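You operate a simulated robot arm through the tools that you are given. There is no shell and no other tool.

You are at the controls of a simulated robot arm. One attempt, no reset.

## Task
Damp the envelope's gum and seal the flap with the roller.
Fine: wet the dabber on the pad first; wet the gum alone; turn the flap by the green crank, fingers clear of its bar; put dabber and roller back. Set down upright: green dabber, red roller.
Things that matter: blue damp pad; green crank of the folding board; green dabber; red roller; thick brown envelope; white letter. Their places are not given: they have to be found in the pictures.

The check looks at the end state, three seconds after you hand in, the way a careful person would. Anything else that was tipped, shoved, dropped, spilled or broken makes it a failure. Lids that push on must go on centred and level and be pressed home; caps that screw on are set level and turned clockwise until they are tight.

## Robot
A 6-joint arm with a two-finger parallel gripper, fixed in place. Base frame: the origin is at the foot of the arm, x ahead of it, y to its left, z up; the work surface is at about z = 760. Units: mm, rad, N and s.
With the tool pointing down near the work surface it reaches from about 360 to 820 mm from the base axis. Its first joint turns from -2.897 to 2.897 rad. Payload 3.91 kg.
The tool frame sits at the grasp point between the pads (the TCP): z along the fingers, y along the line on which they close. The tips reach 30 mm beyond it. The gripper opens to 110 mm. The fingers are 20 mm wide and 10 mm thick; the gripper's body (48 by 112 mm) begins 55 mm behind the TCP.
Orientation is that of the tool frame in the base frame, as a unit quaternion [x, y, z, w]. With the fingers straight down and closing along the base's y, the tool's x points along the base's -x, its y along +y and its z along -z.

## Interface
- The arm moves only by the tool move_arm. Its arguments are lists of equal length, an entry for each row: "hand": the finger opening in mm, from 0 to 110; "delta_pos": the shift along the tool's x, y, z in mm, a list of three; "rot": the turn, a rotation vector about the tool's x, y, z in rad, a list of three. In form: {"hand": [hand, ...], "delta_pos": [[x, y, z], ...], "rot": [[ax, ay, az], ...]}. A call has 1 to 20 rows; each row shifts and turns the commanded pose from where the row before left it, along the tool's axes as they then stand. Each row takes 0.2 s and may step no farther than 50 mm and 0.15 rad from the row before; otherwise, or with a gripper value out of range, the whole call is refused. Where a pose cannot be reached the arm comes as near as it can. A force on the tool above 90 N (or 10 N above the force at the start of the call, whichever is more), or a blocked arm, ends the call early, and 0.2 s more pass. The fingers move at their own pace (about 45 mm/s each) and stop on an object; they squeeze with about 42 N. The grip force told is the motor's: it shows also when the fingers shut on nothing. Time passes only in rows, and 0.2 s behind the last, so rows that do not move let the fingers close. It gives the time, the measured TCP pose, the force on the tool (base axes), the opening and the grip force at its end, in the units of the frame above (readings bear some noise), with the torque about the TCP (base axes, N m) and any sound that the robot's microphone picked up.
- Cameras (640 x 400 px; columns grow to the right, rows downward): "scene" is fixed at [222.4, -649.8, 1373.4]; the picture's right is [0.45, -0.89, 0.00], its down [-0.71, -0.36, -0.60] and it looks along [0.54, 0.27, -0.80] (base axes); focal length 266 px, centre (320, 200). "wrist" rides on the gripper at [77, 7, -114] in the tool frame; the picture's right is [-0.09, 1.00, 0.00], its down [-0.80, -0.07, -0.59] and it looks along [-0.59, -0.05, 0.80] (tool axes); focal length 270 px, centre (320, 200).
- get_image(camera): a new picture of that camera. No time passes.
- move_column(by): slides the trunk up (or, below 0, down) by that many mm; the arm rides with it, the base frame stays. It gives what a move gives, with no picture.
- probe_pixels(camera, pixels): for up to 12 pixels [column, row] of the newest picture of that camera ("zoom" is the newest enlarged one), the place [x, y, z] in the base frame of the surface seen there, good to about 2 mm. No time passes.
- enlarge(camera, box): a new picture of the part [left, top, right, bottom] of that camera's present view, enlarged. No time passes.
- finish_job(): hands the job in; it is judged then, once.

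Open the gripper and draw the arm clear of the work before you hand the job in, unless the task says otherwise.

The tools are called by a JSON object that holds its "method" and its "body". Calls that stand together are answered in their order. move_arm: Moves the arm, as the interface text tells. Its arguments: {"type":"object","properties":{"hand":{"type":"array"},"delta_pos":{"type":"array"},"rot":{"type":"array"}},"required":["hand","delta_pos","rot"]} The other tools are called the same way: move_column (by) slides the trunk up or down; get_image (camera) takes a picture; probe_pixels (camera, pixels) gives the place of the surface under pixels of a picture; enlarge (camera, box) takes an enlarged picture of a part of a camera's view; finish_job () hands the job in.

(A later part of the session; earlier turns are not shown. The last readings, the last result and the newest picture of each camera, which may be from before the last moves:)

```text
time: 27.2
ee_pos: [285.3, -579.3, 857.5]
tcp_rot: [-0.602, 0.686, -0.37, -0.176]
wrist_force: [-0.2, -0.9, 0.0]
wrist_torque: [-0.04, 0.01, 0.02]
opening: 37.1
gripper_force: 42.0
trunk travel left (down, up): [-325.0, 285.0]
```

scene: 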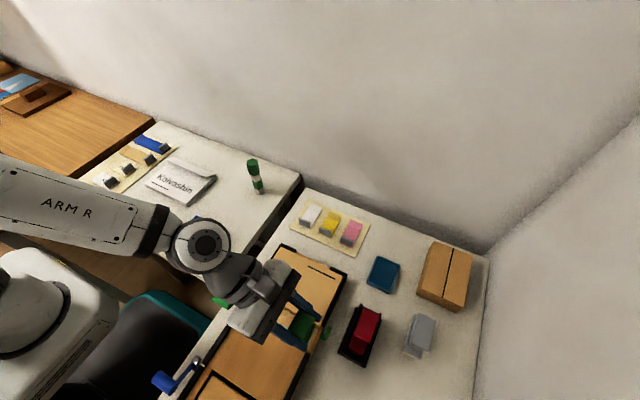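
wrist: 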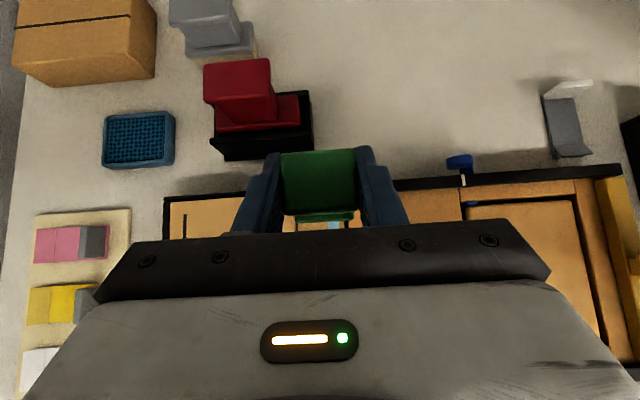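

There's no contact yet at z≈857.5, and y reads -579, slightly too far right. I'll shift 2 mm back to the left and continue down in 1 mm steps.

{"method": "move_arm", "body": {"hand": [0, 0, 0], "delta_pos": [[-1.39, 0, -1.44], [-0.68, 0.3, 0.67], [0, 0, 0]], "rot": [[0, 0, 0], [0, 0, 0], [0, 0, 0]]}}

{"method": "move_arm", "body": {"hand": [0, 0], "delta_pos": [[-0.68, 0.3, 0.67], [0, 0, 0]], "rot": [[0, 0, 0], [0, 0, 0]]}}

{"method": "enlarge", "body": {"camera": "scene", "box": [270, 310, 330, 355]}}

```text
time: 28.0
ee_pos: [285.3, -576.4, 855.4]
tcp_rot: [-0.603, 0.685, -0.37, -0.174]
wrist_force: [0.4, 0.2, 1.2]
wrist_torque: [0.0, -0.04, 0.01]
opening: 37.0
gripper_force: 41.8
trunk travel left (down, up): [-325.0, 285.0]
```

```text
time: 28.6
ee_pos: [284.8, -577.7, 855.9]
tcp_rot: [-0.603, 0.685, -0.371, -0.175]
wrist_force: [0.9, -1.6, 5.8]
wrist_torque: [-0.07, -0.07, -0.02]
opening: 37.2
gripper_force: 41.8
trunk travel left (down, up): [-325.0, 285.0]
```

```text
8.89 times, centred on (300, 332) of scene
```

zoom: 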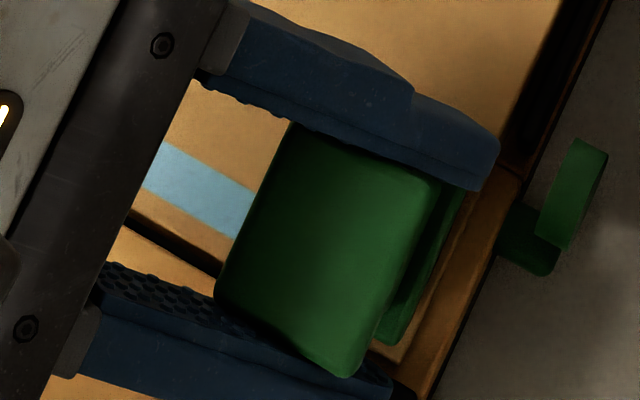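

Contact is made at 5.8 N. I'll hold briefly, lift 15 mm, shift 24 mm left along the gum and look at the mark.

{"method": "move_arm", "body": {"hand": [0, 0, 0, 0, 0], "delta_pos": [[0, 0, 0], [0, 0, 0], [10.27, -4.43, -9.98], [-17.0, 0, -17.5], [0, 0, 0]], "rot": [[0, 0, 0], [0, 0, 0], [0, 0, 0], [0, 0, 0], [0, 0, 0]]}}

{"method": "enlarge", "body": {"camera": "scene", "box": [270, 310, 330, 355]}}

{"method": "enlarge", "body": {"camera": "wrist", "box": [260, 140, 400, 240]}}

```text
time: 29.8
ee_pos: [284.4, -551.0, 867.2]
tcp_rot: [-0.602, 0.686, -0.369, -0.175]
wrist_force: [0.1, 0.0, -0.7]
wrist_torque: [0.0, 0.01, 0.0]
opening: 37.4
gripper_force: 41.8
trunk travel left (down, up): [-325.0, 285.0]
```

```text
8.89 times, centred on (300, 332) of scene
```

zoom: 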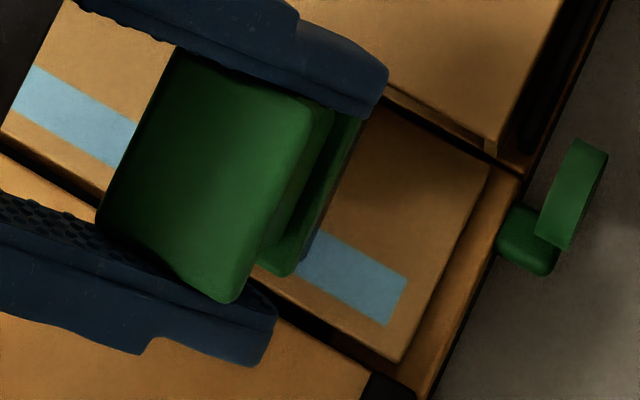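

```text
4.00 times, centred on (330, 190) of wrist
```

zoom: 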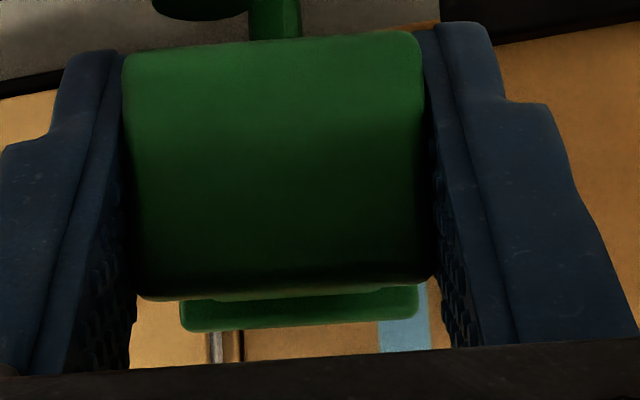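

The dabbed end may look slightly different, but it's in shadow. I'll move further left and up to compare the gum colours without shadow.

{"method": "move_arm", "body": {"hand": [0, 0, 0, 0], "delta_pos": [[20.5, -8.9, -20], [-28, 0, -28.7], [-28, 0, -28.7], [0, 0, 0]], "rot": [[0, 0, 0], [0, 0, 0], [0, 0, 0], [0, 0, 0]]}}

{"method": "enlarge", "body": {"camera": "scene", "box": [250, 300, 330, 360]}}

```text
time: 30.8
ee_pos: [286.6, -471.6, 897.7]
tcp_rot: [-0.602, 0.686, -0.37, -0.176]
wrist_force: [1.3, 0.3, 0.0]
wrist_torque: [0.02, 0.0, -0.06]
opening: 37.2
gripper_force: 41.9
trunk travel left (down, up): [-325.0, 285.0]
```

```text
6.67 times, centred on (290, 330) of scene
```

zoom: 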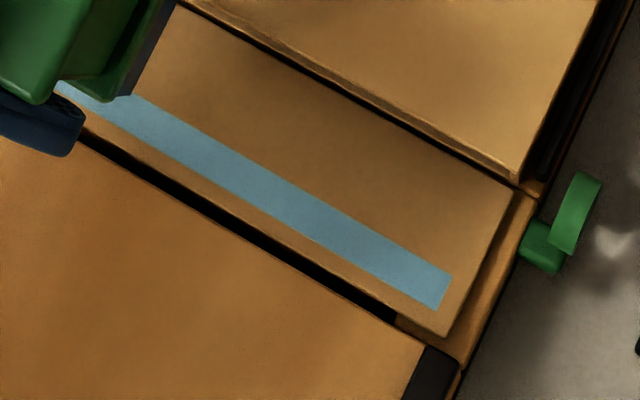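

No clear mark is visible. I'll zoom tightly on the dabbed right end, and on the middle for comparison.

{"method": "enlarge", "body": {"camera": "scene", "box": [290, 325, 314, 345]}}

{"method": "enlarge", "body": {"camera": "scene", "box": [265, 312, 289, 332]}}

```text
16.00 times, centred on (302, 335) of scene
```

zoom: 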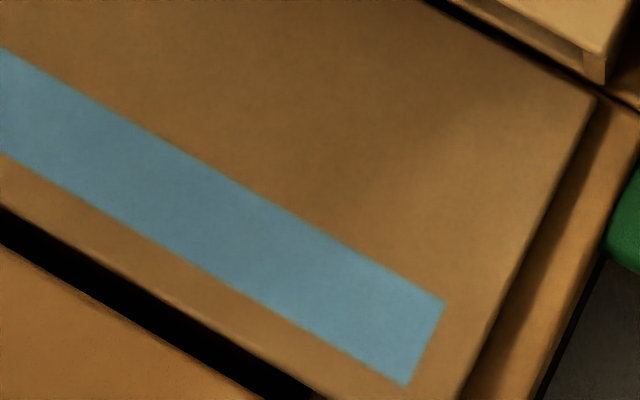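

```text
16.00 times, centred on (277, 322) of scene
```

zoom: 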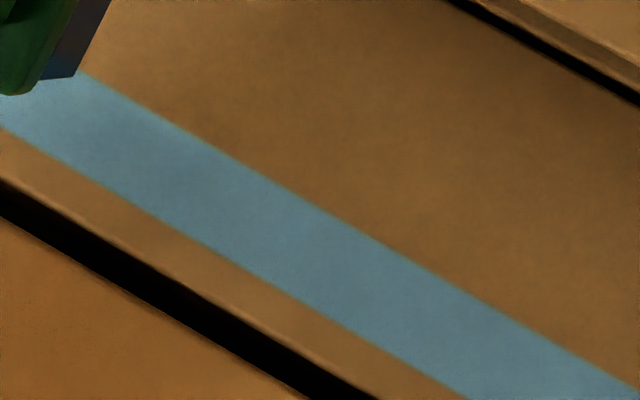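

There's no colour change yet from the 5.8 N edge dab. I'll try a firmer and longer edge dab here (y≈-472) to see whether force and time matter.

{"method": "move_arm", "body": {"hand": [0, 0, 0, 0], "delta_pos": [[-13.7, 5.9, 13.3], [-12.3, 5.3, 12.0], [0, 0, 0], [0, 0, 0]], "rot": [[0, 0, 0], [0, 0, 0], [0, 0, 0], [0, 0, 0]]}}

{"method": "move_arm", "body": {"hand": [0, 0], "delta_pos": [[-1.03, 0.44, 1.0], [0, 0, 0]], "rot": [[0, 0, 0], [0, 0, 0]]}}

{"method": "move_arm", "body": {"hand": [0, 0], "delta_pos": [[-0.68, 0.3, 0.67], [0, 0, 0]], "rot": [[0, 0, 0], [0, 0, 0]]}}

```text
time: 31.8
ee_pos: [286.1, -472.2, 860.5]
tcp_rot: [-0.602, 0.686, -0.369, -0.175]
wrist_force: [0.3, -0.2, -0.5]
wrist_torque: [-0.04, 0.03, -0.03]
opening: 37.1
gripper_force: 42.2
trunk travel left (down, up): [-325.0, 285.0]
```

```text
time: 32.4
ee_pos: [284.9, -472.6, 860.1]
tcp_rot: [-0.602, 0.686, -0.369, -0.175]
wrist_force: [1.0, 0.4, -0.3]
wrist_torque: [-0.01, 0.01, -0.02]
opening: 37.1
gripper_force: 41.9
trunk travel left (down, up): [-325.0, 285.0]
```

```text
time: 33.0
ee_pos: [284.7, -471.8, 859.3]
tcp_rot: [-0.602, 0.686, -0.369, -0.176]
wrist_force: [-0.6, 0.0, -0.7]
wrist_torque: [-0.02, 0.01, 0.0]
opening: 37.2
gripper_force: 42.1
trunk travel left (down, up): [-325.0, 285.0]
```

Still no contact at z≈859, so I'll continue down in 1 mm steps toward the expected contact near 856.

{"method": "move_arm", "body": {"hand": [0, 0, 0], "delta_pos": [[-0.68, 0.3, 0.67], [-0.68, 0.3, 0.67], [0, 0, 0]], "rot": [[0, 0, 0], [0, 0, 0], [0, 0, 0]]}}

{"method": "move_arm", "body": {"hand": [0, 0], "delta_pos": [[-0.68, 0.3, 0.67], [0, 0, 0]], "rot": [[0, 0, 0], [0, 0, 0]]}}

{"method": "move_arm", "body": {"hand": [0, 0], "delta_pos": [[-0.68, 0.3, 0.67], [0, 0, 0]], "rot": [[0, 0, 0], [0, 0, 0]]}}

```text
time: 33.8
ee_pos: [285.0, -472.7, 857.6]
tcp_rot: [-0.602, 0.686, -0.369, -0.176]
wrist_force: [-0.5, 0.0, 0.8]
wrist_torque: [-0.05, -0.01, -0.03]
opening: 37.3
gripper_force: 41.6
trunk travel left (down, up): [-325.0, 285.0]
```

```text
time: 34.4
ee_pos: [285.0, -471.5, 855.4]
tcp_rot: [-0.602, 0.686, -0.368, -0.175]
wrist_force: [-0.2, 0.0, 0.8]
wrist_torque: [0.03, 0.0, 0.01]
opening: 37.2
gripper_force: 41.6
trunk travel left (down, up): [-325.0, 285.0]
```

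```text
time: 35.0
ee_pos: [285.2, -472.7, 855.0]
tcp_rot: [-0.602, 0.686, -0.37, -0.175]
wrist_force: [-0.3, 0.2, 7.3]
wrist_torque: [0.01, -0.04, -0.02]
opening: 36.8
gripper_force: 41.9
trunk travel left (down, up): [-325.0, 285.0]
```

Contact is at 7.3 N. I'll press about 0.6 mm more, hold for 1.4 s, then lift and look.

{"method": "move_arm", "body": {"hand": [0, 0, 0, 0, 0, 0, 0, 0], "delta_pos": [[-0.41, 0.18, 0.4], [0, 0, 0], [0, 0, 0], [0, 0, 0], [0, 0, 0], [0, 0, 0], [0, 0, 0], [0, 0, 0]], "rot": [[0, 0, 0], [0, 0, 0], [0, 0, 0], [0, 0, 0], [0, 0, 0], [0, 0, 0], [0, 0, 0], [0, 0, 0]]}}

{"method": "enlarge", "body": {"camera": "scene", "box": [230, 290, 290, 335]}}

{"method": "move_arm", "body": {"hand": [0, 0, 0, 0], "delta_pos": [[20.5, -8.9, -20], [20.9, 0, 21.5], [20.9, 0, 21.5], [0, 0, 0]], "rot": [[0, 0, 0], [0, 0, 0], [0, 0, 0], [0, 0, 0]]}}

{"method": "enlarge", "body": {"camera": "scene", "box": [230, 290, 310, 350]}}

{"method": "get_image", "body": {"camera": "wrist"}}

```text
time: 36.8
ee_pos: [283.9, -472.9, 855.0]
tcp_rot: [-0.602, 0.686, -0.37, -0.176]
wrist_force: [0.3, -0.6, 19.2]
wrist_torque: [-0.06, -0.05, -0.01]
opening: 36.9
gripper_force: 42.2
trunk travel left (down, up): [-325.0, 285.0]
```

```text
8.89 times, centred on (260, 312) of scene
```

zoom: 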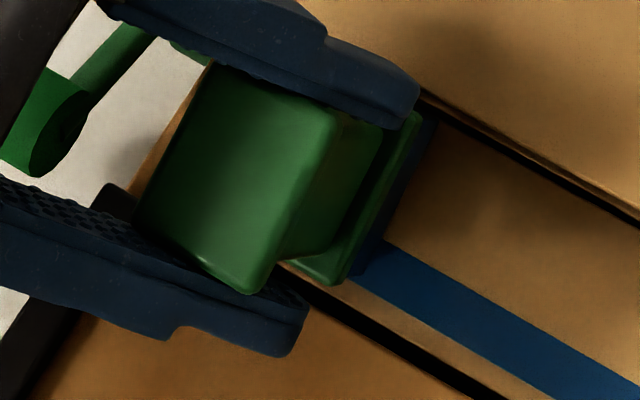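

```text
time: 37.8
ee_pos: [284.7, -532.2, 883.3]
tcp_rot: [-0.602, 0.686, -0.369, -0.174]
wrist_force: [0.2, -0.5, -0.2]
wrist_torque: [-0.03, -0.04, 0.0]
opening: 37.2
gripper_force: 41.9
trunk travel left (down, up): [-325.0, 285.0]
```

```text
6.67 times, centred on (270, 320) of scene
```

zoom: 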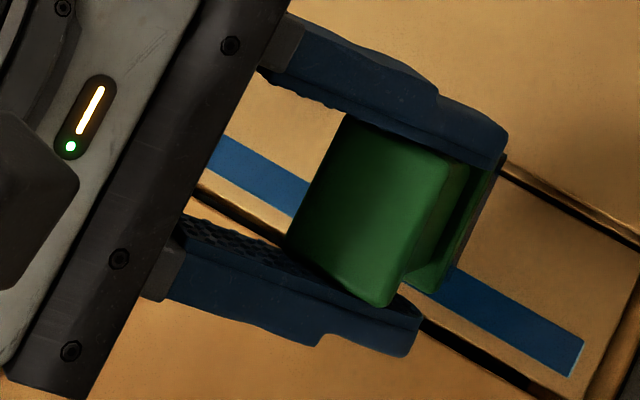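

```text
taken
```

wrist: 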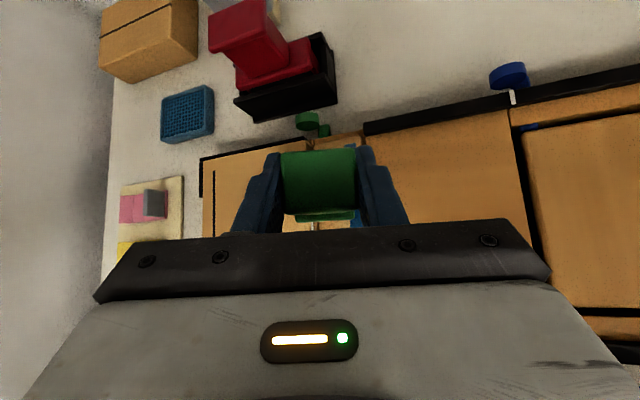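

The whole gum strip has turned dark blue, and no wet mark shows beside it. I'll undo the lean and carry the dabber back over its place at (593,-674), staying at z≈905.

{"method": "move_arm", "body": {"hand": [0, 0, 0, 0, 0, 0, 0, 0, 0, 0, 0, 0], "delta_pos": [[10.3, -4.4, -10], [0, 0, 0], [0, 0, 0], [12.46, -38.5, 12.8], [12.46, -38.5, 12.8], [12.46, -38.5, 12.8], [12.46, -38.5, 12.8], [12.46, -38.5, 12.8], [12.46, -38.5, 12.8], [12.46, -38.5, 12.8], [12.46, -38.5, 12.8], [0, 0, 0]], "rot": [[0, 0, 0], [-0.1046, 0, -0.1075], [-0.1046, 0, -0.1075], [0, 0, 0], [0, 0, 0], [0, 0, 0], [0, 0, 0], [0, 0, 0], [0, 0, 0], [0, 0, 0], [0, 0, 0], [0, 0, 0]]}}

{"method": "get_image", "body": {"camera": "scene"}}

{"method": "get_image", "body": {"camera": "wrist"}}

```text
time: 40.4
ee_pos: [593.7, -674.8, 896.9]
tcp_rot: [0.652, -0.651, 0.274, 0.276]
wrist_force: [-0.5, 0.6, -1.0]
wrist_torque: [-0.03, 0.01, -0.03]
opening: 37.2
gripper_force: 42.2
trunk travel left (down, up): [-325.0, 285.0]
```

```text
taken
```

scene: 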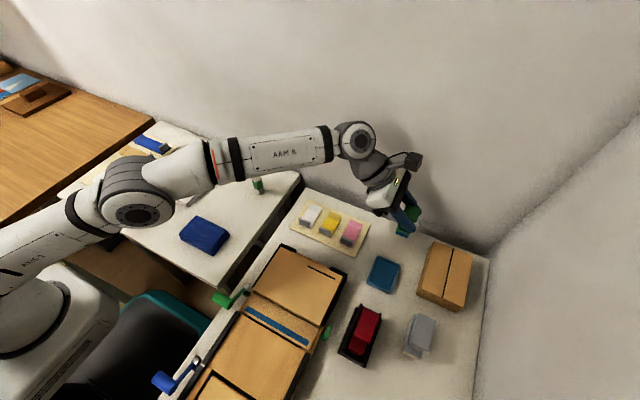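

```text
taken
```

wrist: 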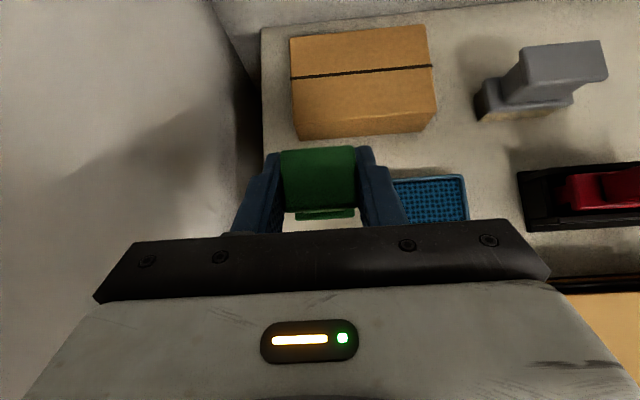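

The dabber is over its spot. I'll check the whole gum in a zoom, and lower the dabber to about 2 mm above the table.

{"method": "enlarge", "body": {"camera": "scene", "box": [230, 295, 320, 352]}}

{"method": "move_arm", "body": {"hand": [0, 0, 0, 0], "delta_pos": [[-21.5, 0, 20.9], [-21.5, 0, 20.9], [-4.3, 0, 4.2], [0, 0, 0]], "rot": [[0, 0, 0], [0, 0, 0], [0, 0, 0], [0, 0, 0]]}}

```text
7.02 times, centred on (275, 324) of scene
```

zoom: 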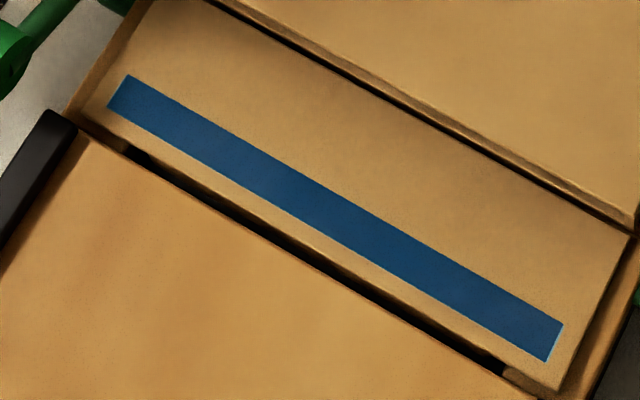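

```text
time: 41.4
ee_pos: [594.7, -674.9, 834.0]
tcp_rot: [-0.651, 0.652, -0.275, -0.276]
wrist_force: [0.5, 0.2, -0.1]
wrist_torque: [0.0, 0.0, 0.01]
opening: 37.4
gripper_force: 42.1
trunk travel left (down, up): [-325.0, 285.0]
```

The gum is fully wet and nothing else is marked. I'll lower the dabber the last few millimetres until it touches the table.

{"method": "move_arm", "body": {"hand": [0, 0, 0], "delta_pos": [[-1.43, 0, 1.39], [-1.43, 0, 1.39], [0, 0, 0]], "rot": [[0, 0, 0], [0, 0, 0], [0, 0, 0]]}}

{"method": "move_arm", "body": {"hand": [0, 0], "delta_pos": [[-0.72, 0, 0.7], [0, 0, 0]], "rot": [[0, 0, 0], [0, 0, 0]]}}

{"method": "move_arm", "body": {"hand": [0, 0], "delta_pos": [[-0.72, 0, 0.7], [0, 0, 0]], "rot": [[0, 0, 0], [0, 0, 0]]}}

```text
time: 42.2
ee_pos: [594.9, -676.0, 829.9]
tcp_rot: [-0.651, 0.652, -0.276, -0.275]
wrist_force: [0.3, -0.4, -0.6]
wrist_torque: [0.03, 0.01, -0.02]
opening: 37.3
gripper_force: 42.6
trunk travel left (down, up): [-325.0, 285.0]
```

```text
time: 42.8
ee_pos: [593.3, -675.2, 829.0]
tcp_rot: [-0.651, 0.652, -0.275, -0.276]
wrist_force: [-0.1, -0.1, -0.3]
wrist_torque: [0.05, 0.02, 0.0]
opening: 37.2
gripper_force: 41.9
trunk travel left (down, up): [-325.0, 285.0]
```

```text
time: 43.4
ee_pos: [593.5, -675.7, 828.2]
tcp_rot: [0.651, -0.651, 0.275, 0.275]
wrist_force: [-0.3, 0.4, -0.7]
wrist_torque: [0.02, 0.03, 0.02]
opening: 37.0
gripper_force: 41.9
trunk travel left (down, up): [-325.0, 285.0]
```

No contact at z 828.2 yet, so I'll continue in half-millimetre steps.

{"method": "move_arm", "body": {"hand": [0, 0], "delta_pos": [[-0.5, 0, 0.49], [0, 0, 0]], "rot": [[0, 0, 0], [0, 0, 0]]}}

{"method": "move_arm", "body": {"hand": [0, 0], "delta_pos": [[-0.5, 0, 0.49], [0, 0, 0]], "rot": [[0, 0, 0], [0, 0, 0]]}}

{"method": "move_arm", "body": {"hand": [0, 0], "delta_pos": [[-0.5, 0, 0.49], [0, 0, 0]], "rot": [[0, 0, 0], [0, 0, 0]]}}

```text
time: 44.0
ee_pos: [593.3, -675.4, 826.6]
tcp_rot: [-0.651, 0.652, -0.275, -0.275]
wrist_force: [0.1, 0.9, -0.5]
wrist_torque: [0.01, 0.03, -0.03]
opening: 36.8
gripper_force: 42.3
trunk travel left (down, up): [-325.0, 285.0]
```

```text
time: 44.6
ee_pos: [593.3, -676.3, 825.5]
tcp_rot: [-0.65, 0.652, -0.275, -0.276]
wrist_force: [0.1, 0.2, -1.0]
wrist_torque: [0.0, 0.01, -0.02]
opening: 37.3
gripper_force: 42.6
trunk travel left (down, up): [-325.0, 285.0]
```

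```text
time: 45.2
ee_pos: [594.6, -675.8, 826.7]
tcp_rot: [-0.651, 0.653, -0.274, -0.275]
wrist_force: [0.6, 1.0, 0.5]
wrist_torque: [-0.01, 0.01, 0.01]
opening: 36.9
gripper_force: 42.0
trunk travel left (down, up): [-325.0, 285.0]
```

Force is still about zero; the dabber may have shifted slightly in the grip while pressing. I'll take a couple more half-millimetre steps.

{"method": "move_arm", "body": {"hand": [0, 0], "delta_pos": [[-0.5, 0, 0.49], [0, 0, 0]], "rot": [[0, 0, 0], [0, 0, 0]]}}

{"method": "move_arm", "body": {"hand": [0, 0], "delta_pos": [[-0.5, 0, 0.49], [0, 0, 0]], "rot": [[0, 0, 0], [0, 0, 0]]}}

{"method": "enlarge", "body": {"camera": "scene", "box": [375, 210, 425, 260]}}

```text
time: 45.8
ee_pos: [593.1, -675.6, 825.4]
tcp_rot: [-0.65, 0.652, -0.276, -0.275]
wrist_force: [1.0, -0.8, 2.9]
wrist_torque: [-0.02, -0.07, 0.0]
opening: 37.2
gripper_force: 41.8
trunk travel left (down, up): [-325.0, 285.0]
```

```text
time: 46.4
ee_pos: [592.9, -675.4, 824.8]
tcp_rot: [-0.651, 0.652, -0.276, -0.275]
wrist_force: [2.7, -0.3, 7.9]
wrist_torque: [0.04, -0.03, 0.02]
opening: 36.8
gripper_force: 41.9
trunk travel left (down, up): [-325.0, 285.0]
```

```text
8.00 times, centred on (400, 235) of scene
```

zoom: 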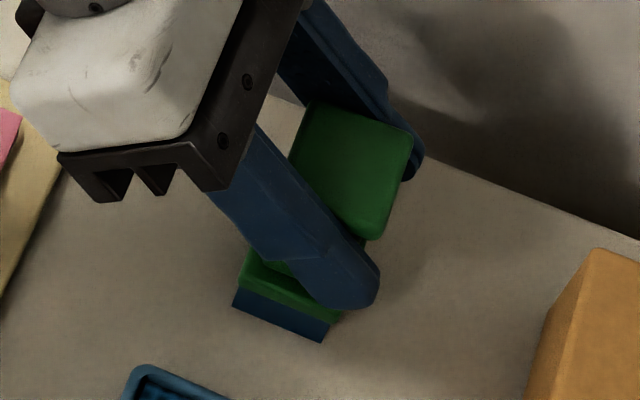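

The dabber is seated at 7.9 N and standing upright. I'll open the fingers and retreat straight up.

{"method": "move_arm", "body": {"hand": [42, 55, 70, 70, 70, 70, 70, 70], "delta_pos": [[0, 0, 0], [0, 0, 0], [0, 0, 0], [0, 0, 0], [14.3, 0, -13.9], [21.5, 0, -20.9], [21.5, 0, -20.9], [0, 0, 0]], "rot": [[0, 0, 0], [0, 0, 0], [0, 0, 0], [0, 0, 0], [0, 0, 0], [0, 0, 0], [0, 0, 0], [0, 0, 0]]}}

{"method": "get_image", "body": {"camera": "wrist"}}

{"method": "enlarge", "body": {"camera": "scene", "box": [375, 210, 425, 260]}}

```text
time: 48.2
ee_pos: [592.7, -675.2, 902.4]
tcp_rot: [-0.651, 0.652, -0.275, -0.275]
wrist_force: [-0.2, 1.2, 0.4]
wrist_torque: [0.03, -0.01, -0.01]
opening: 69.7
gripper_force: 0.1
trunk travel left (down, up): [-325.0, 285.0]
```

```text
taken
```

wrist: 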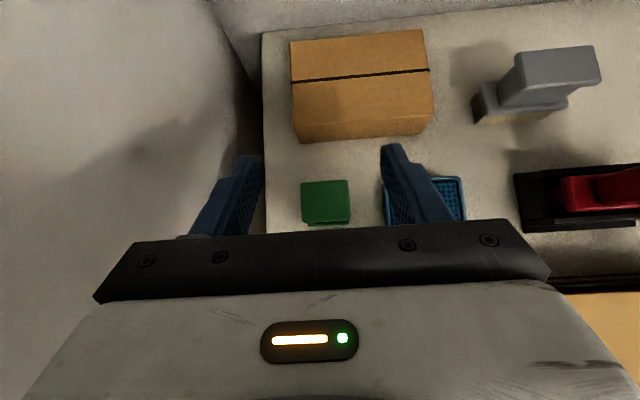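

```text
8.00 times, centred on (400, 235) of scene
```

zoom: 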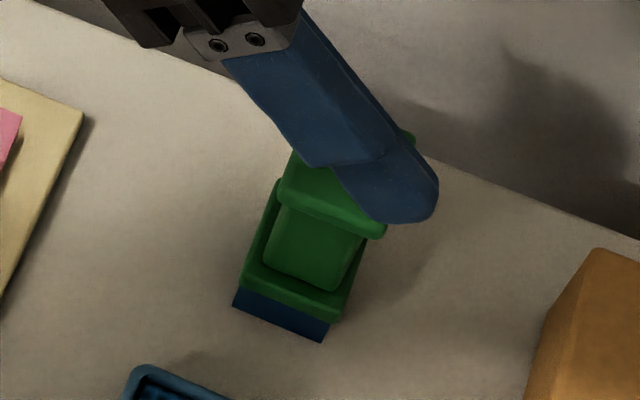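

The dabber stands upright on its spot. Next is the crank; I'll zoom in and probe its hub, arm and handle.

{"method": "enlarge", "body": {"camera": "scene", "box": [205, 275, 260, 315]}}

{"method": "probe_pixels", "body": {"camera": "scene", "pixels": [[213, 297], [218, 294], [225, 298], [222, 303], [229, 305], [230, 301], [236, 295], [241, 290], [246, 286], [249, 289], [246, 293], [243, 284]]}}

```text
10.00 times, centred on (232, 295) of scene
```

zoom: 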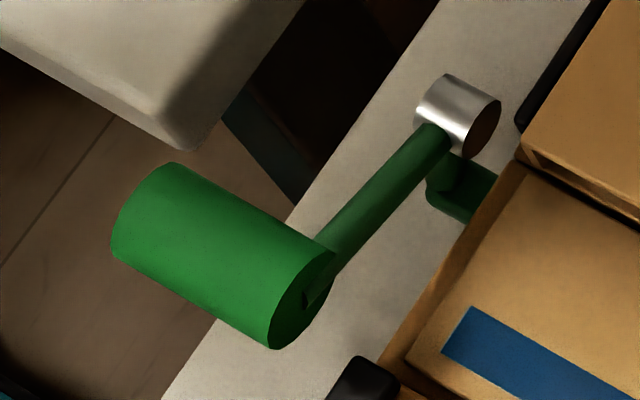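

```text
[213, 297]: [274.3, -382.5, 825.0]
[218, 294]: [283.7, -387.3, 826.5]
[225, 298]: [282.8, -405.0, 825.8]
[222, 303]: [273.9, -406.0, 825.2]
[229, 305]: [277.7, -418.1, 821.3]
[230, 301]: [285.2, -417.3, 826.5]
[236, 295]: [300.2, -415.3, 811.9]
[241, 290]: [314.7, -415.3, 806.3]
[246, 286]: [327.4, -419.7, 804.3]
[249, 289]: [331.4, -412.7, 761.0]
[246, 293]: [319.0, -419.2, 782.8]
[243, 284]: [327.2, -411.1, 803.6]
```

The crank handle is a cylinder along y, about y -373 to -418, centred near (276,·,814). The hub axis is at about (324,·,796), so the arm is about 50 mm long. I'll move high over the handle and inspect it with the wrist camera.

{"method": "move_arm", "body": {"hand": [70, 70, 70, 70, 70, 70, 70, 70, 70, 70, 70], "delta_pos": [[-20.35, 31.7, -20.94], [-20.35, 31.7, -20.94], [-20.35, 31.7, -20.94], [-20.35, 31.7, -20.94], [-20.35, 31.7, -20.94], [-20.35, 31.7, -20.94], [-20.35, 31.7, -20.94], [-20.35, 31.7, -20.94], [-20.35, 31.7, -20.94], [-20.35, 31.7, -20.94], [0, 0, 0]], "rot": [[0, 0, 0], [0, 0, 0], [0, 0, 0], [0, 0, 0], [0, 0, 0], [0, 0, 0], [0, 0, 0], [0, 0, 0], [0, 0, 0], [0, 0, 0], [0, 0, 0]]}}

{"method": "get_image", "body": {"camera": "wrist"}}

{"method": "get_image", "body": {"camera": "scene"}}

```text
time: 50.6
ee_pos: [274.5, -381.9, 904.4]
tcp_rot: [-0.651, 0.652, -0.275, -0.276]
wrist_force: [0.3, 0.0, -0.5]
wrist_torque: [0.01, -0.02, 0.02]
opening: 70.1
gripper_force: 0.0
trunk travel left (down, up): [-325.0, 285.0]
```

```text
taken
```

wrist: 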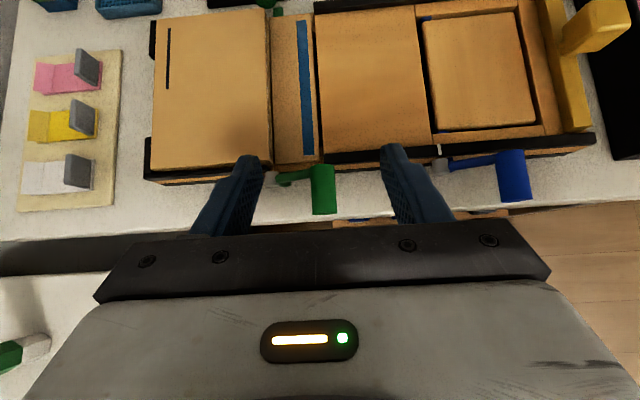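

```text
taken
```

scene: 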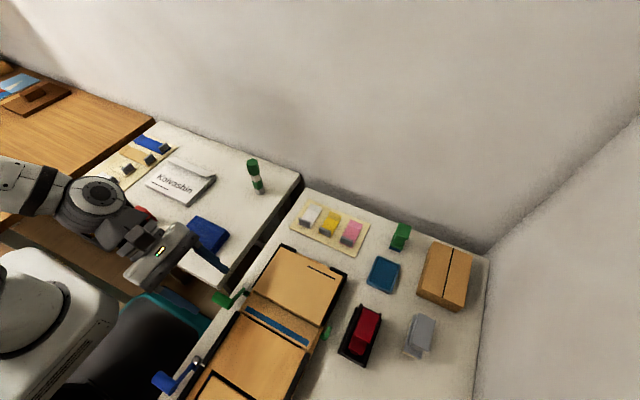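

The wrist view shows the green crank clearly at (320,190), with the handle between the fingers. I'll zoom and probe it.

{"method": "enlarge", "body": {"camera": "wrist", "box": [260, 140, 360, 220]}}

{"method": "probe_pixels", "body": {"camera": "wrist", "pixels": [[323, 170], [323, 190], [323, 210], [313, 190], [333, 190], [316, 166], [334, 163], [336, 213], [300, 175], [284, 177], [282, 184], [345, 216]]}}

{"method": "enlarge", "body": {"camera": "wrist", "box": [140, 0, 460, 200]}}

```text
5.00 times, centred on (310, 180) of wrist
```

zoom: 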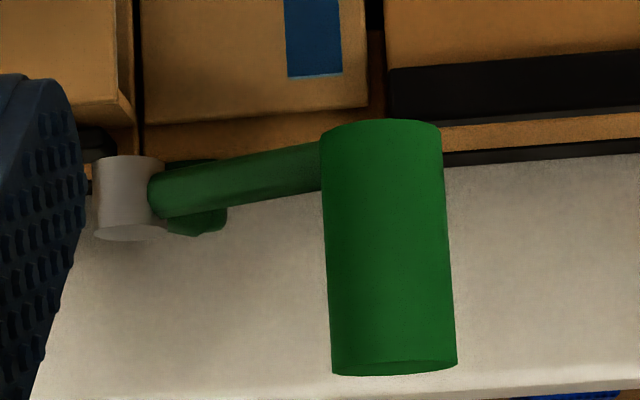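

```text
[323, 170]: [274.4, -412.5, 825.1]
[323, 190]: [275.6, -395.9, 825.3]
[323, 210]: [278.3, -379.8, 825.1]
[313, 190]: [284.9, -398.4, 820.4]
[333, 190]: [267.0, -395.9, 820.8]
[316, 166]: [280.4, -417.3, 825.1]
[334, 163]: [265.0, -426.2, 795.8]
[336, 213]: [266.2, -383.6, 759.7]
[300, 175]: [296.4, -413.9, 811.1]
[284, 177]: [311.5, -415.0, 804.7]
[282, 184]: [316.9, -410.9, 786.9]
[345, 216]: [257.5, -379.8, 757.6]
```

```text
2.00 times, centred on (300, 100) of wrist
```

zoom: 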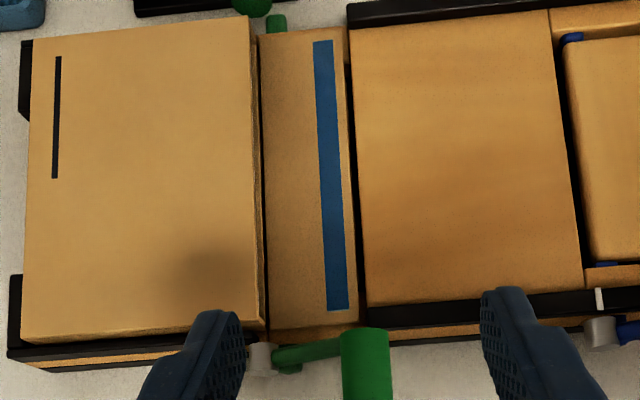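

The handle has radius 11 and its centre at (275.7, z 814), y -418 to -374. The table surface lies under it. I'll probe the hub face for the exact axis.

{"method": "enlarge", "body": {"camera": "wrist", "box": [265, 160, 315, 200]}}

{"method": "probe_pixels", "body": {"camera": "zoom", "pixels": [[180, 250], [215, 180], [215, 250], [215, 300], [150, 250], [255, 190], [145, 330], [220, 345], [260, 340], [190, 345]]}}

```text
10.00 times, centred on (290, 180) of wrist
```

zoom: 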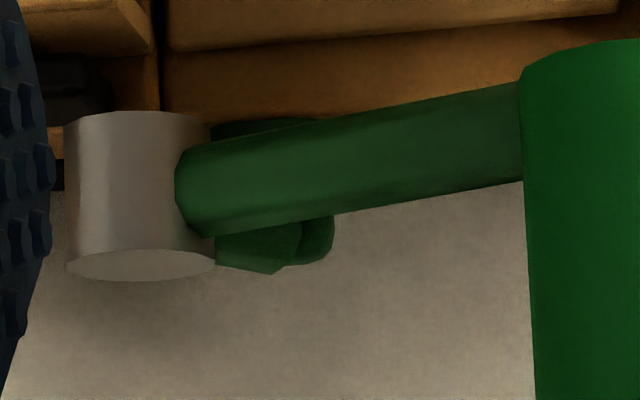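

```text
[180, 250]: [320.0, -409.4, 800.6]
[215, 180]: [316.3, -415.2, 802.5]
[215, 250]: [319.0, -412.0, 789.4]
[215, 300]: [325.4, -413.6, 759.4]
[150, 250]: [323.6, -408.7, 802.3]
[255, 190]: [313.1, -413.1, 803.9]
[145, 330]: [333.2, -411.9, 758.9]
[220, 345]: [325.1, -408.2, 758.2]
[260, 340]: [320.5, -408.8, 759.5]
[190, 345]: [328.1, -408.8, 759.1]
```

The axis is at about (325.5, z 795.5). I'll narrow the fingers to 44 mm and lower around the outer half of the handle (TCP (276,-374,824)), keeping y clear of the crank arm and bar.

{"method": "move_arm", "body": {"hand": [44, 44, 44, 44, 44], "delta_pos": [[0, 0, 0], [-21, -0.4, 16.7], [-21, -0.4, 16.7], [-21, -0.4, 16.7], [0, 0, 0]], "rot": [[0, 0, 0], [0, 0, 0], [0, 0, 0], [0, 0, 0], [0, 0, 0]]}}

{"method": "get_image", "body": {"camera": "wrist"}}

{"method": "enlarge", "body": {"camera": "scene", "box": [180, 250, 270, 320]}}

```text
time: 51.8
ee_pos: [276.8, -374.7, 824.4]
tcp_rot: [-0.651, 0.652, -0.275, -0.275]
wrist_force: [0.2, 0.9, 0.0]
wrist_torque: [-0.03, -0.03, 0.0]
opening: 44.0
gripper_force: 0.0
trunk travel left (down, up): [-325.0, 285.0]
```

```text
taken
```

wrist: 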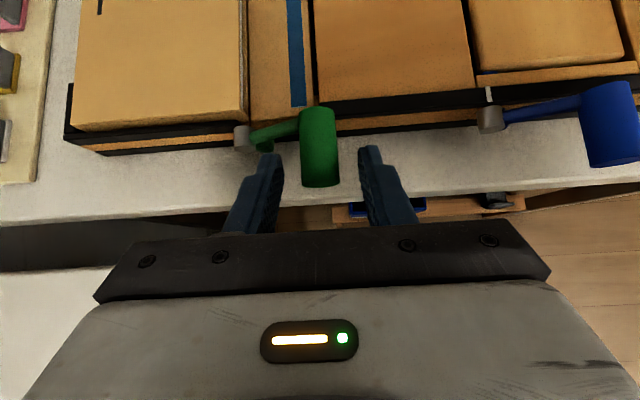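

```text
5.71 times, centred on (225, 285) of scene
```

zoom: 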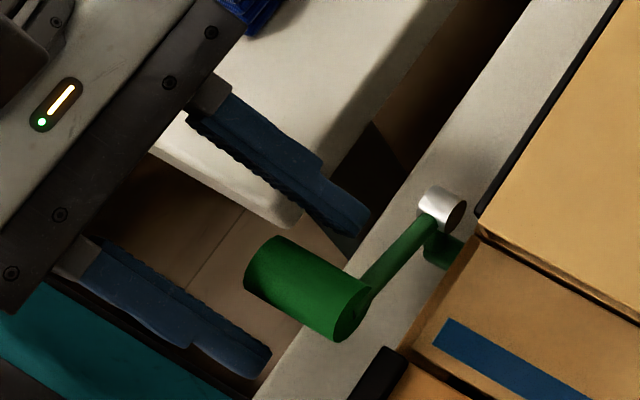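

The fingers straddle the outer half of the handle and are clear of the arm. I'll close to grip it.

{"method": "move_arm", "body": {"hand": [0, 0, 0, 0, 0], "delta_pos": [[0, 0, 0], [0, 0, 0], [0, 0, 0], [0, 0, 0], [0, 0, 0]], "rot": [[0, 0, 0], [0, 0, 0], [0, 0, 0], [0, 0, 0], [0, 0, 0]]}}

{"method": "enlarge", "body": {"camera": "scene", "box": [190, 260, 260, 315]}}

```text
time: 53.0
ee_pos: [277.4, -375.1, 824.2]
tcp_rot: [-0.651, 0.652, -0.275, -0.275]
wrist_force: [0.2, -0.5, -2.0]
wrist_torque: [-0.02, -0.04, 0.04]
opening: 20.4
gripper_force: 45.1
trunk travel left (down, up): [-325.0, 285.0]
```

```text
7.27 times, centred on (225, 288) of scene
```

zoom: 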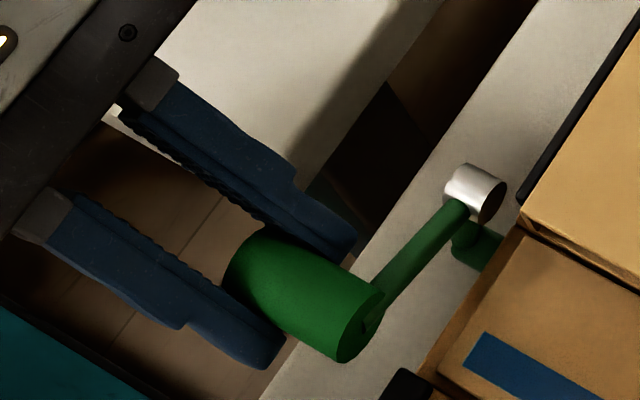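

The handle is gripped at 20.4 mm. I'll turn the crank in an arc about (325.5, 795.5), with three 8° steps first while watching the forces.

{"method": "move_arm", "body": {"hand": [0, 0, 0, 0], "delta_pos": [[4.8, -3.06, -4.67], [4.46, -3.96, -4.34], [4.02, -4.78, -3.9], [0, 0, 0]], "rot": [[0, 0, 0], [0, 0, 0], [0, 0, 0], [0, 0, 0]]}}

{"method": "enlarge", "body": {"camera": "scene", "box": [200, 260, 340, 360]}}

```text
time: 54.0
ee_pos: [287.5, -374.3, 844.6]
tcp_rot: [-0.649, 0.653, -0.276, -0.276]
wrist_force: [-15.1, 3.2, 5.3]
wrist_torque: [-0.06, 0.52, -0.23]
opening: 20.6
gripper_force: 45.3
trunk travel left (down, up): [-325.0, 285.0]
```

```text
4.00 times, centred on (270, 310) of scene
```

zoom: 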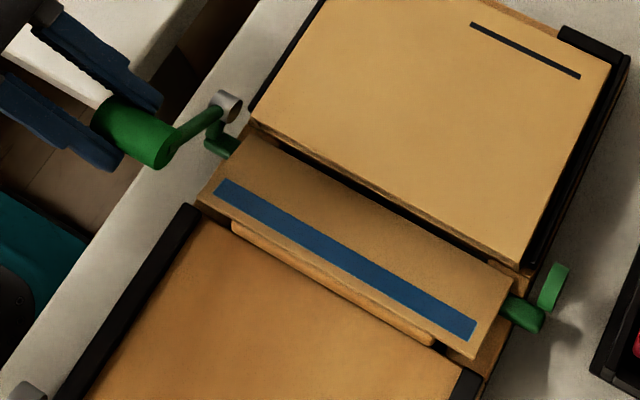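

The flap is lifting with the crank, and the force is about 15 N. I'll continue the arc for four more steps.

{"method": "move_arm", "body": {"hand": [0, 0, 0, 0, 0], "delta_pos": [[3.5, -5.52, -3.4], [2.91, -6.14, -2.83], [2.28, -6.65, -2.22], [1.58, -7.02, -1.54], [0, 0, 0]], "rot": [[0, 0, 0], [0, 0, 0], [0, 0, 0], [0, 0, 0], [0, 0, 0]]}}

{"method": "enlarge", "body": {"camera": "scene", "box": [200, 260, 340, 360]}}

```text
time: 55.2
ee_pos: [315.2, -375.7, 856.3]
tcp_rot: [-0.651, 0.652, -0.275, -0.275]
wrist_force: [-6.4, 1.3, 3.5]
wrist_torque: [-0.17, 0.32, -0.07]
opening: 20.6
gripper_force: 45.2
trunk travel left (down, up): [-325.0, 285.0]
```

```text
4.00 times, centred on (270, 310) of scene
```

zoom: 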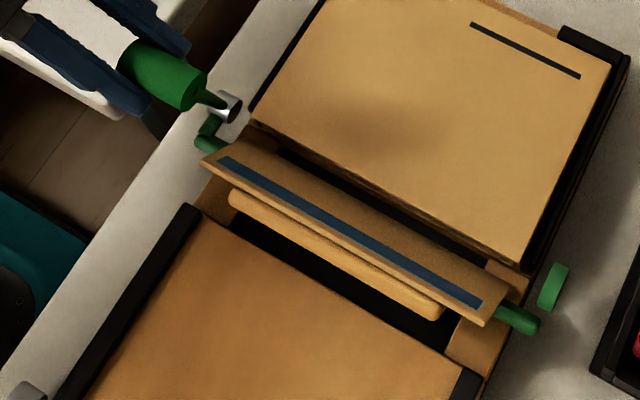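

The flap follows (about 56° turned) and the forces are small. I'll continue over the top for six more steps.

{"method": "move_arm", "body": {"hand": [0, 0, 0, 0, 0, 0, 0], "delta_pos": [[0.87, -7.27, -0.85], [0.14, -7.36, -0.13], [-0.6, -7.32, 0.58], [-1.33, -7.13, 1.29], [-2.02, -6.81, 1.97], [-2.68, -6.35, 2.61], [0, 0, 0]], "rot": [[0, 0, 0], [0, 0, 0], [0, 0, 0], [0, 0, 0], [0, 0, 0], [0, 0, 0], [0, 0, 0]]}}

{"method": "enlarge", "body": {"camera": "scene", "box": [200, 260, 340, 360]}}

```text
time: 56.8
ee_pos: [356.3, -377.1, 847.9]
tcp_rot: [-0.651, 0.652, -0.274, -0.276]
wrist_force: [-7.0, 0.4, 0.1]
wrist_torque: [-0.29, 0.33, -0.12]
opening: 20.5
gripper_force: 45.2
trunk travel left (down, up): [-325.0, 285.0]
```

```text
4.00 times, centred on (270, 310) of scene
```

zoom: 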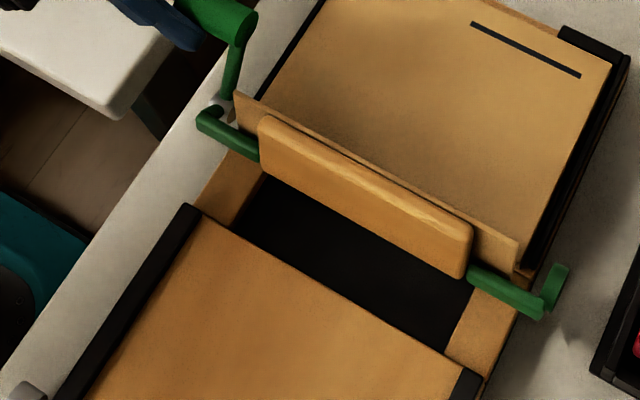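

The flap is just past vertical, pushed by the bar's slab. I'll continue four more steps.

{"method": "move_arm", "body": {"hand": [0, 0, 0, 0, 0], "delta_pos": [[-3.28, -5.76, 3.19], [-3.84, -5.07, 3.73], [-4.29, -4.28, 4.18], [-4.69, -3.4, 4.56], [0, 0, 0]], "rot": [[0, 0, 0], [0, 0, 0], [0, 0, 0], [0, 0, 0], [0, 0, 0]]}}

{"method": "enlarge", "body": {"camera": "scene", "box": [200, 250, 340, 350]}}

```text
time: 58.0
ee_pos: [374.8, -374.9, 825.5]
tcp_rot: [-0.651, 0.652, -0.275, -0.275]
wrist_force: [-10.7, 2.9, 2.1]
wrist_torque: [-0.07, 0.35, -0.16]
opening: 20.4
gripper_force: 45.2
trunk travel left (down, up): [-325.0, 285.0]
```

```text
4.00 times, centred on (270, 300) of scene
```

zoom: 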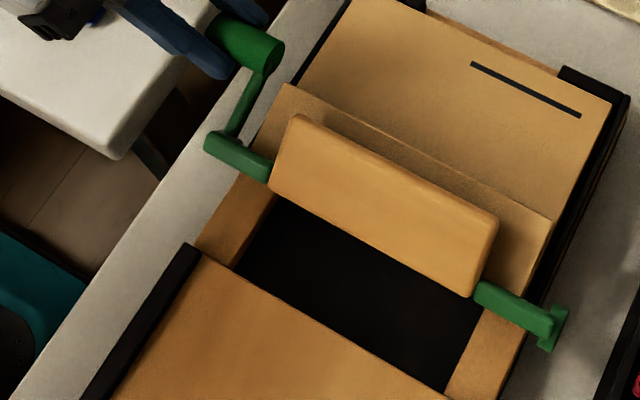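

The flap is at about 136°. I'll take three more steps, keeping the fingertips above the table.

{"method": "move_arm", "body": {"hand": [0, 0, 0, 0], "delta_pos": [[-4.98, -2.46, 4.84], [-5.18, -1.47, 5.03], [-5.27, -0.45, 5.12], [0, 0, 0]], "rot": [[0, 0, 0], [0, 0, 0], [0, 0, 0], [0, 0, 0]]}}

{"method": "enlarge", "body": {"camera": "scene", "box": [200, 250, 340, 350]}}

```text
time: 59.0
ee_pos: [376.8, -376.5, 807.5]
tcp_rot: [-0.65, 0.652, -0.276, -0.276]
wrist_force: [-21.7, -5.8, 22.5]
wrist_torque: [-0.46, 0.23, -0.12]
opening: 20.2
gripper_force: 44.5
trunk travel left (down, up): [-325.0, 285.0]
```

```text
4.00 times, centred on (270, 300) of scene
```

zoom: 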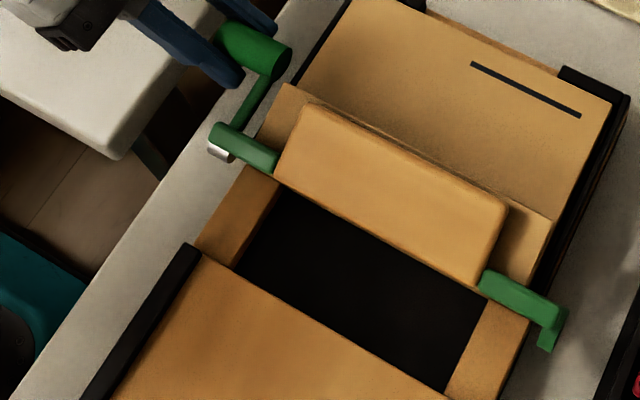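

The force rose to about 22 N, so the slab seems to be bearing on the flap. I'll zoom in and probe the flap and slab heights.

{"method": "enlarge", "body": {"camera": "scene", "box": [255, 265, 345, 330]}}

{"method": "probe_pixels", "body": {"camera": "zoom", "pixels": [[60, 60], [300, 190], [520, 310], [90, 75], [150, 80], [300, 150], [420, 205], [450, 240], [200, 170], [350, 260], [540, 290], [560, 310]]}}

{"method": "get_image", "body": {"camera": "wrist"}}

```text
6.15 times, centred on (300, 298) of scene
```

zoom: 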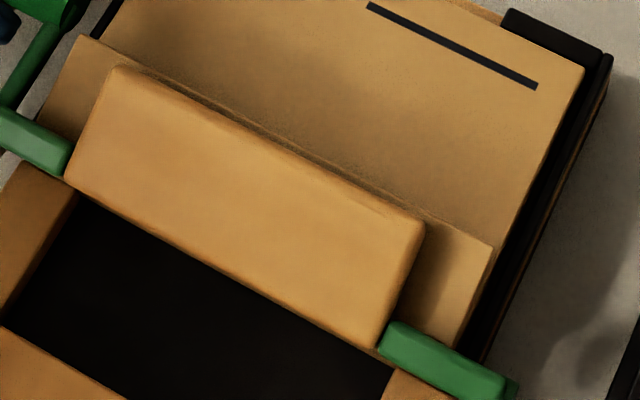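

```text
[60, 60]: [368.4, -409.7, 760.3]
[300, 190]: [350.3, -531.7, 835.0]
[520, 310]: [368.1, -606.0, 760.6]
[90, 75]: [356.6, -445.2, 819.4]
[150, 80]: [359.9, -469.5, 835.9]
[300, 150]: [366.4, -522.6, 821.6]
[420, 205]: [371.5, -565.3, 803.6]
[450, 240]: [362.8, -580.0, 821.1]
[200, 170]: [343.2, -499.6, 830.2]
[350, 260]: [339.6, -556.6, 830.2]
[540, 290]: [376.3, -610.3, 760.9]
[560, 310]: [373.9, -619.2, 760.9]
```

```text
taken
```

wrist: 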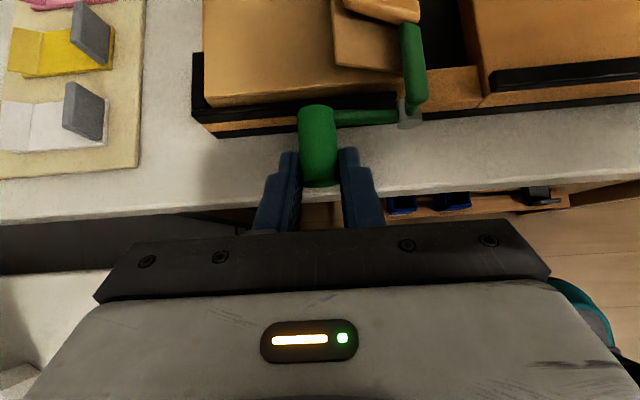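

The flap is still about 25–30° above the envelope (z 821 at x 363). I'll press the handle further down with a small inward correction, watching force.

{"method": "move_arm", "body": {"hand": [0, 0, 0], "delta_pos": [[-2.63, 1.1, 2.56], [-2.63, 1.1, 2.56], [0, 0, 0]], "rot": [[0, 0, 0], [0, 0, 0], [0, 0, 0]]}}

{"method": "enlarge", "body": {"camera": "scene", "box": [215, 250, 345, 330]}}

```text
time: 59.8
ee_pos: [377.1, -374.2, 796.5]
tcp_rot: [-0.651, 0.652, -0.275, -0.274]
wrist_force: [-3.8, -5.0, 18.3]
wrist_torque: [-0.72, -0.11, 0.08]
opening: 20.5
gripper_force: 44.7
trunk travel left (down, up): [-325.0, 285.0]
```

```text
4.92 times, centred on (280, 290) of scene
```

zoom: 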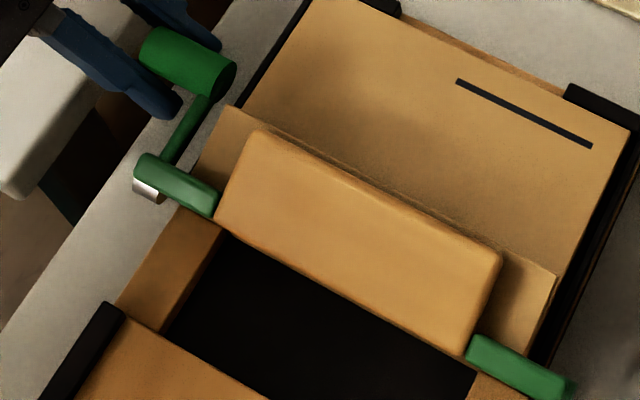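

I'll probe the flap again to see how flat it lies now.

{"method": "enlarge", "body": {"camera": "scene", "box": [250, 262, 345, 330]}}

{"method": "probe_pixels", "body": {"camera": "zoom", "pixels": [[115, 75], [90, 110], [135, 82], [300, 160], [445, 225], [480, 255], [470, 300], [490, 270], [180, 120], [300, 200], [440, 250], [520, 280]]}}

```text
5.88 times, centred on (298, 296) of scene
```

zoom: 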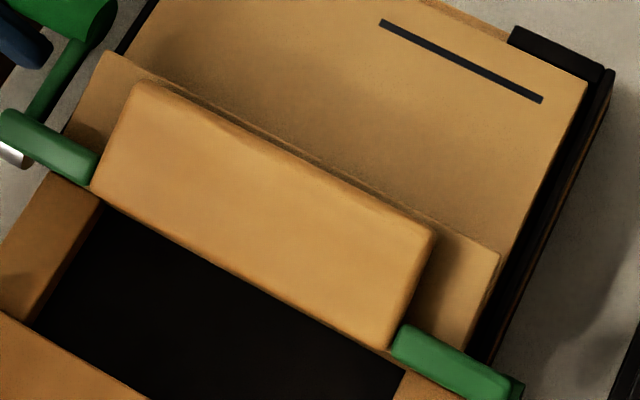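

```text
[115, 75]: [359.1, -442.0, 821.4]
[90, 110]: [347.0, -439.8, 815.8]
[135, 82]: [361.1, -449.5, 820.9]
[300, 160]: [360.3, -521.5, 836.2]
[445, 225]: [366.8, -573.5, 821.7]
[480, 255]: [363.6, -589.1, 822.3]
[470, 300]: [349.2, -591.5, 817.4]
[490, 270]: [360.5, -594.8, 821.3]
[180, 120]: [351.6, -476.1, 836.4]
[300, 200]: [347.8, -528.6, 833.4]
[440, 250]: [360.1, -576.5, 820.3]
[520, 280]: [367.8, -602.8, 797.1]
```

The flap is still about 22° up. I'll probe the handle, arm and hub to see where the crank actually is.

{"method": "enlarge", "body": {"camera": "scene", "box": [225, 245, 275, 300]}}

{"method": "probe_pixels", "body": {"camera": "scene", "pixels": [[248, 258], [254, 261], [258, 264], [252, 266], [260, 269], [256, 277], [260, 272], [252, 285], [246, 290], [249, 293]]}}

{"method": "get_image", "body": {"camera": "wrist"}}

```text
7.27 times, centred on (250, 272) of scene
```

zoom: 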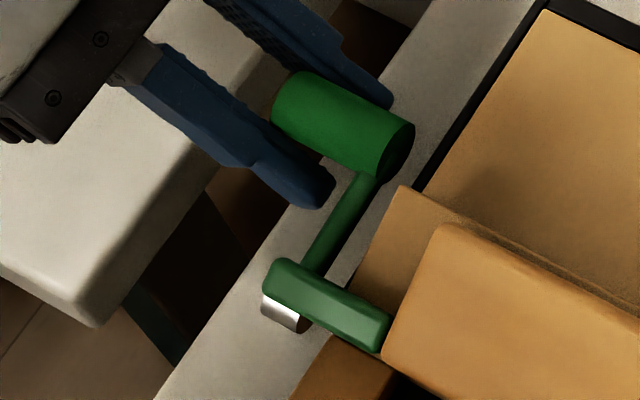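

```text
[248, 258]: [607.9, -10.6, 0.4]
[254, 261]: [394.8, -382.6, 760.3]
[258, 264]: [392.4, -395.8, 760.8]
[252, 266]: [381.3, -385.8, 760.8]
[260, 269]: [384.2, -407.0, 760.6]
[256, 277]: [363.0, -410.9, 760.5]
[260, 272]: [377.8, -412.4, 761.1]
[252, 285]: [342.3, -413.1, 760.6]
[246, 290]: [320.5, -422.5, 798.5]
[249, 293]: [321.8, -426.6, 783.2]
```

```text
taken
```

wrist: 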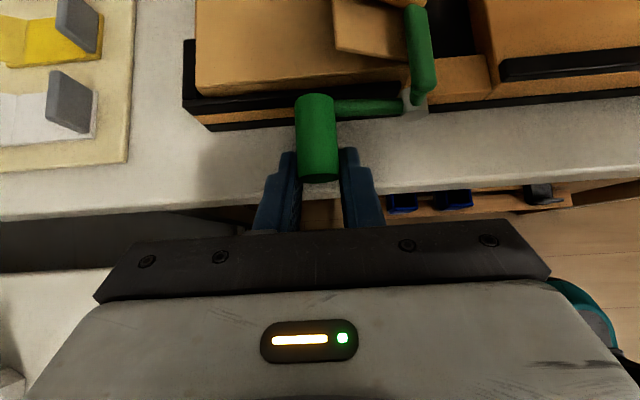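

The scene probe used an older picture, so I'll probe the handle in the fresh wrist image and zoom.

{"method": "probe_pixels", "body": {"camera": "wrist", "pixels": [[316, 100], [316, 130], [318, 165], [300, 130], [332, 130], [350, 107], [380, 107], [400, 100], [345, 112]]}}

{"method": "probe_pixels", "body": {"camera": "zoom", "pixels": [[320, 100], [380, 150], [400, 140], [350, 220], [330, 250], [310, 280], [360, 320], [280, 320], [300, 90]]}}

```text
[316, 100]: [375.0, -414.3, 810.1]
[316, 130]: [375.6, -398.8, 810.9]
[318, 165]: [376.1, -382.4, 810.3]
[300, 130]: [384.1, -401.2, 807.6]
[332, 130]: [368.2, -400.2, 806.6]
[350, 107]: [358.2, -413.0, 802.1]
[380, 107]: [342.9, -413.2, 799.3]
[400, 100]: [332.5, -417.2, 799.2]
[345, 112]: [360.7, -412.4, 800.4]
```

```text
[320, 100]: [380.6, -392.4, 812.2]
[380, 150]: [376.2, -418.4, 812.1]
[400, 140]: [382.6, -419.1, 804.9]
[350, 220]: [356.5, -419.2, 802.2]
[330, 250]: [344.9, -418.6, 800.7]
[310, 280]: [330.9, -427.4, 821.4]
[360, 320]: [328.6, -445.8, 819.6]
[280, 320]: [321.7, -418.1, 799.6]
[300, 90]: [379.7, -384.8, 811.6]
```

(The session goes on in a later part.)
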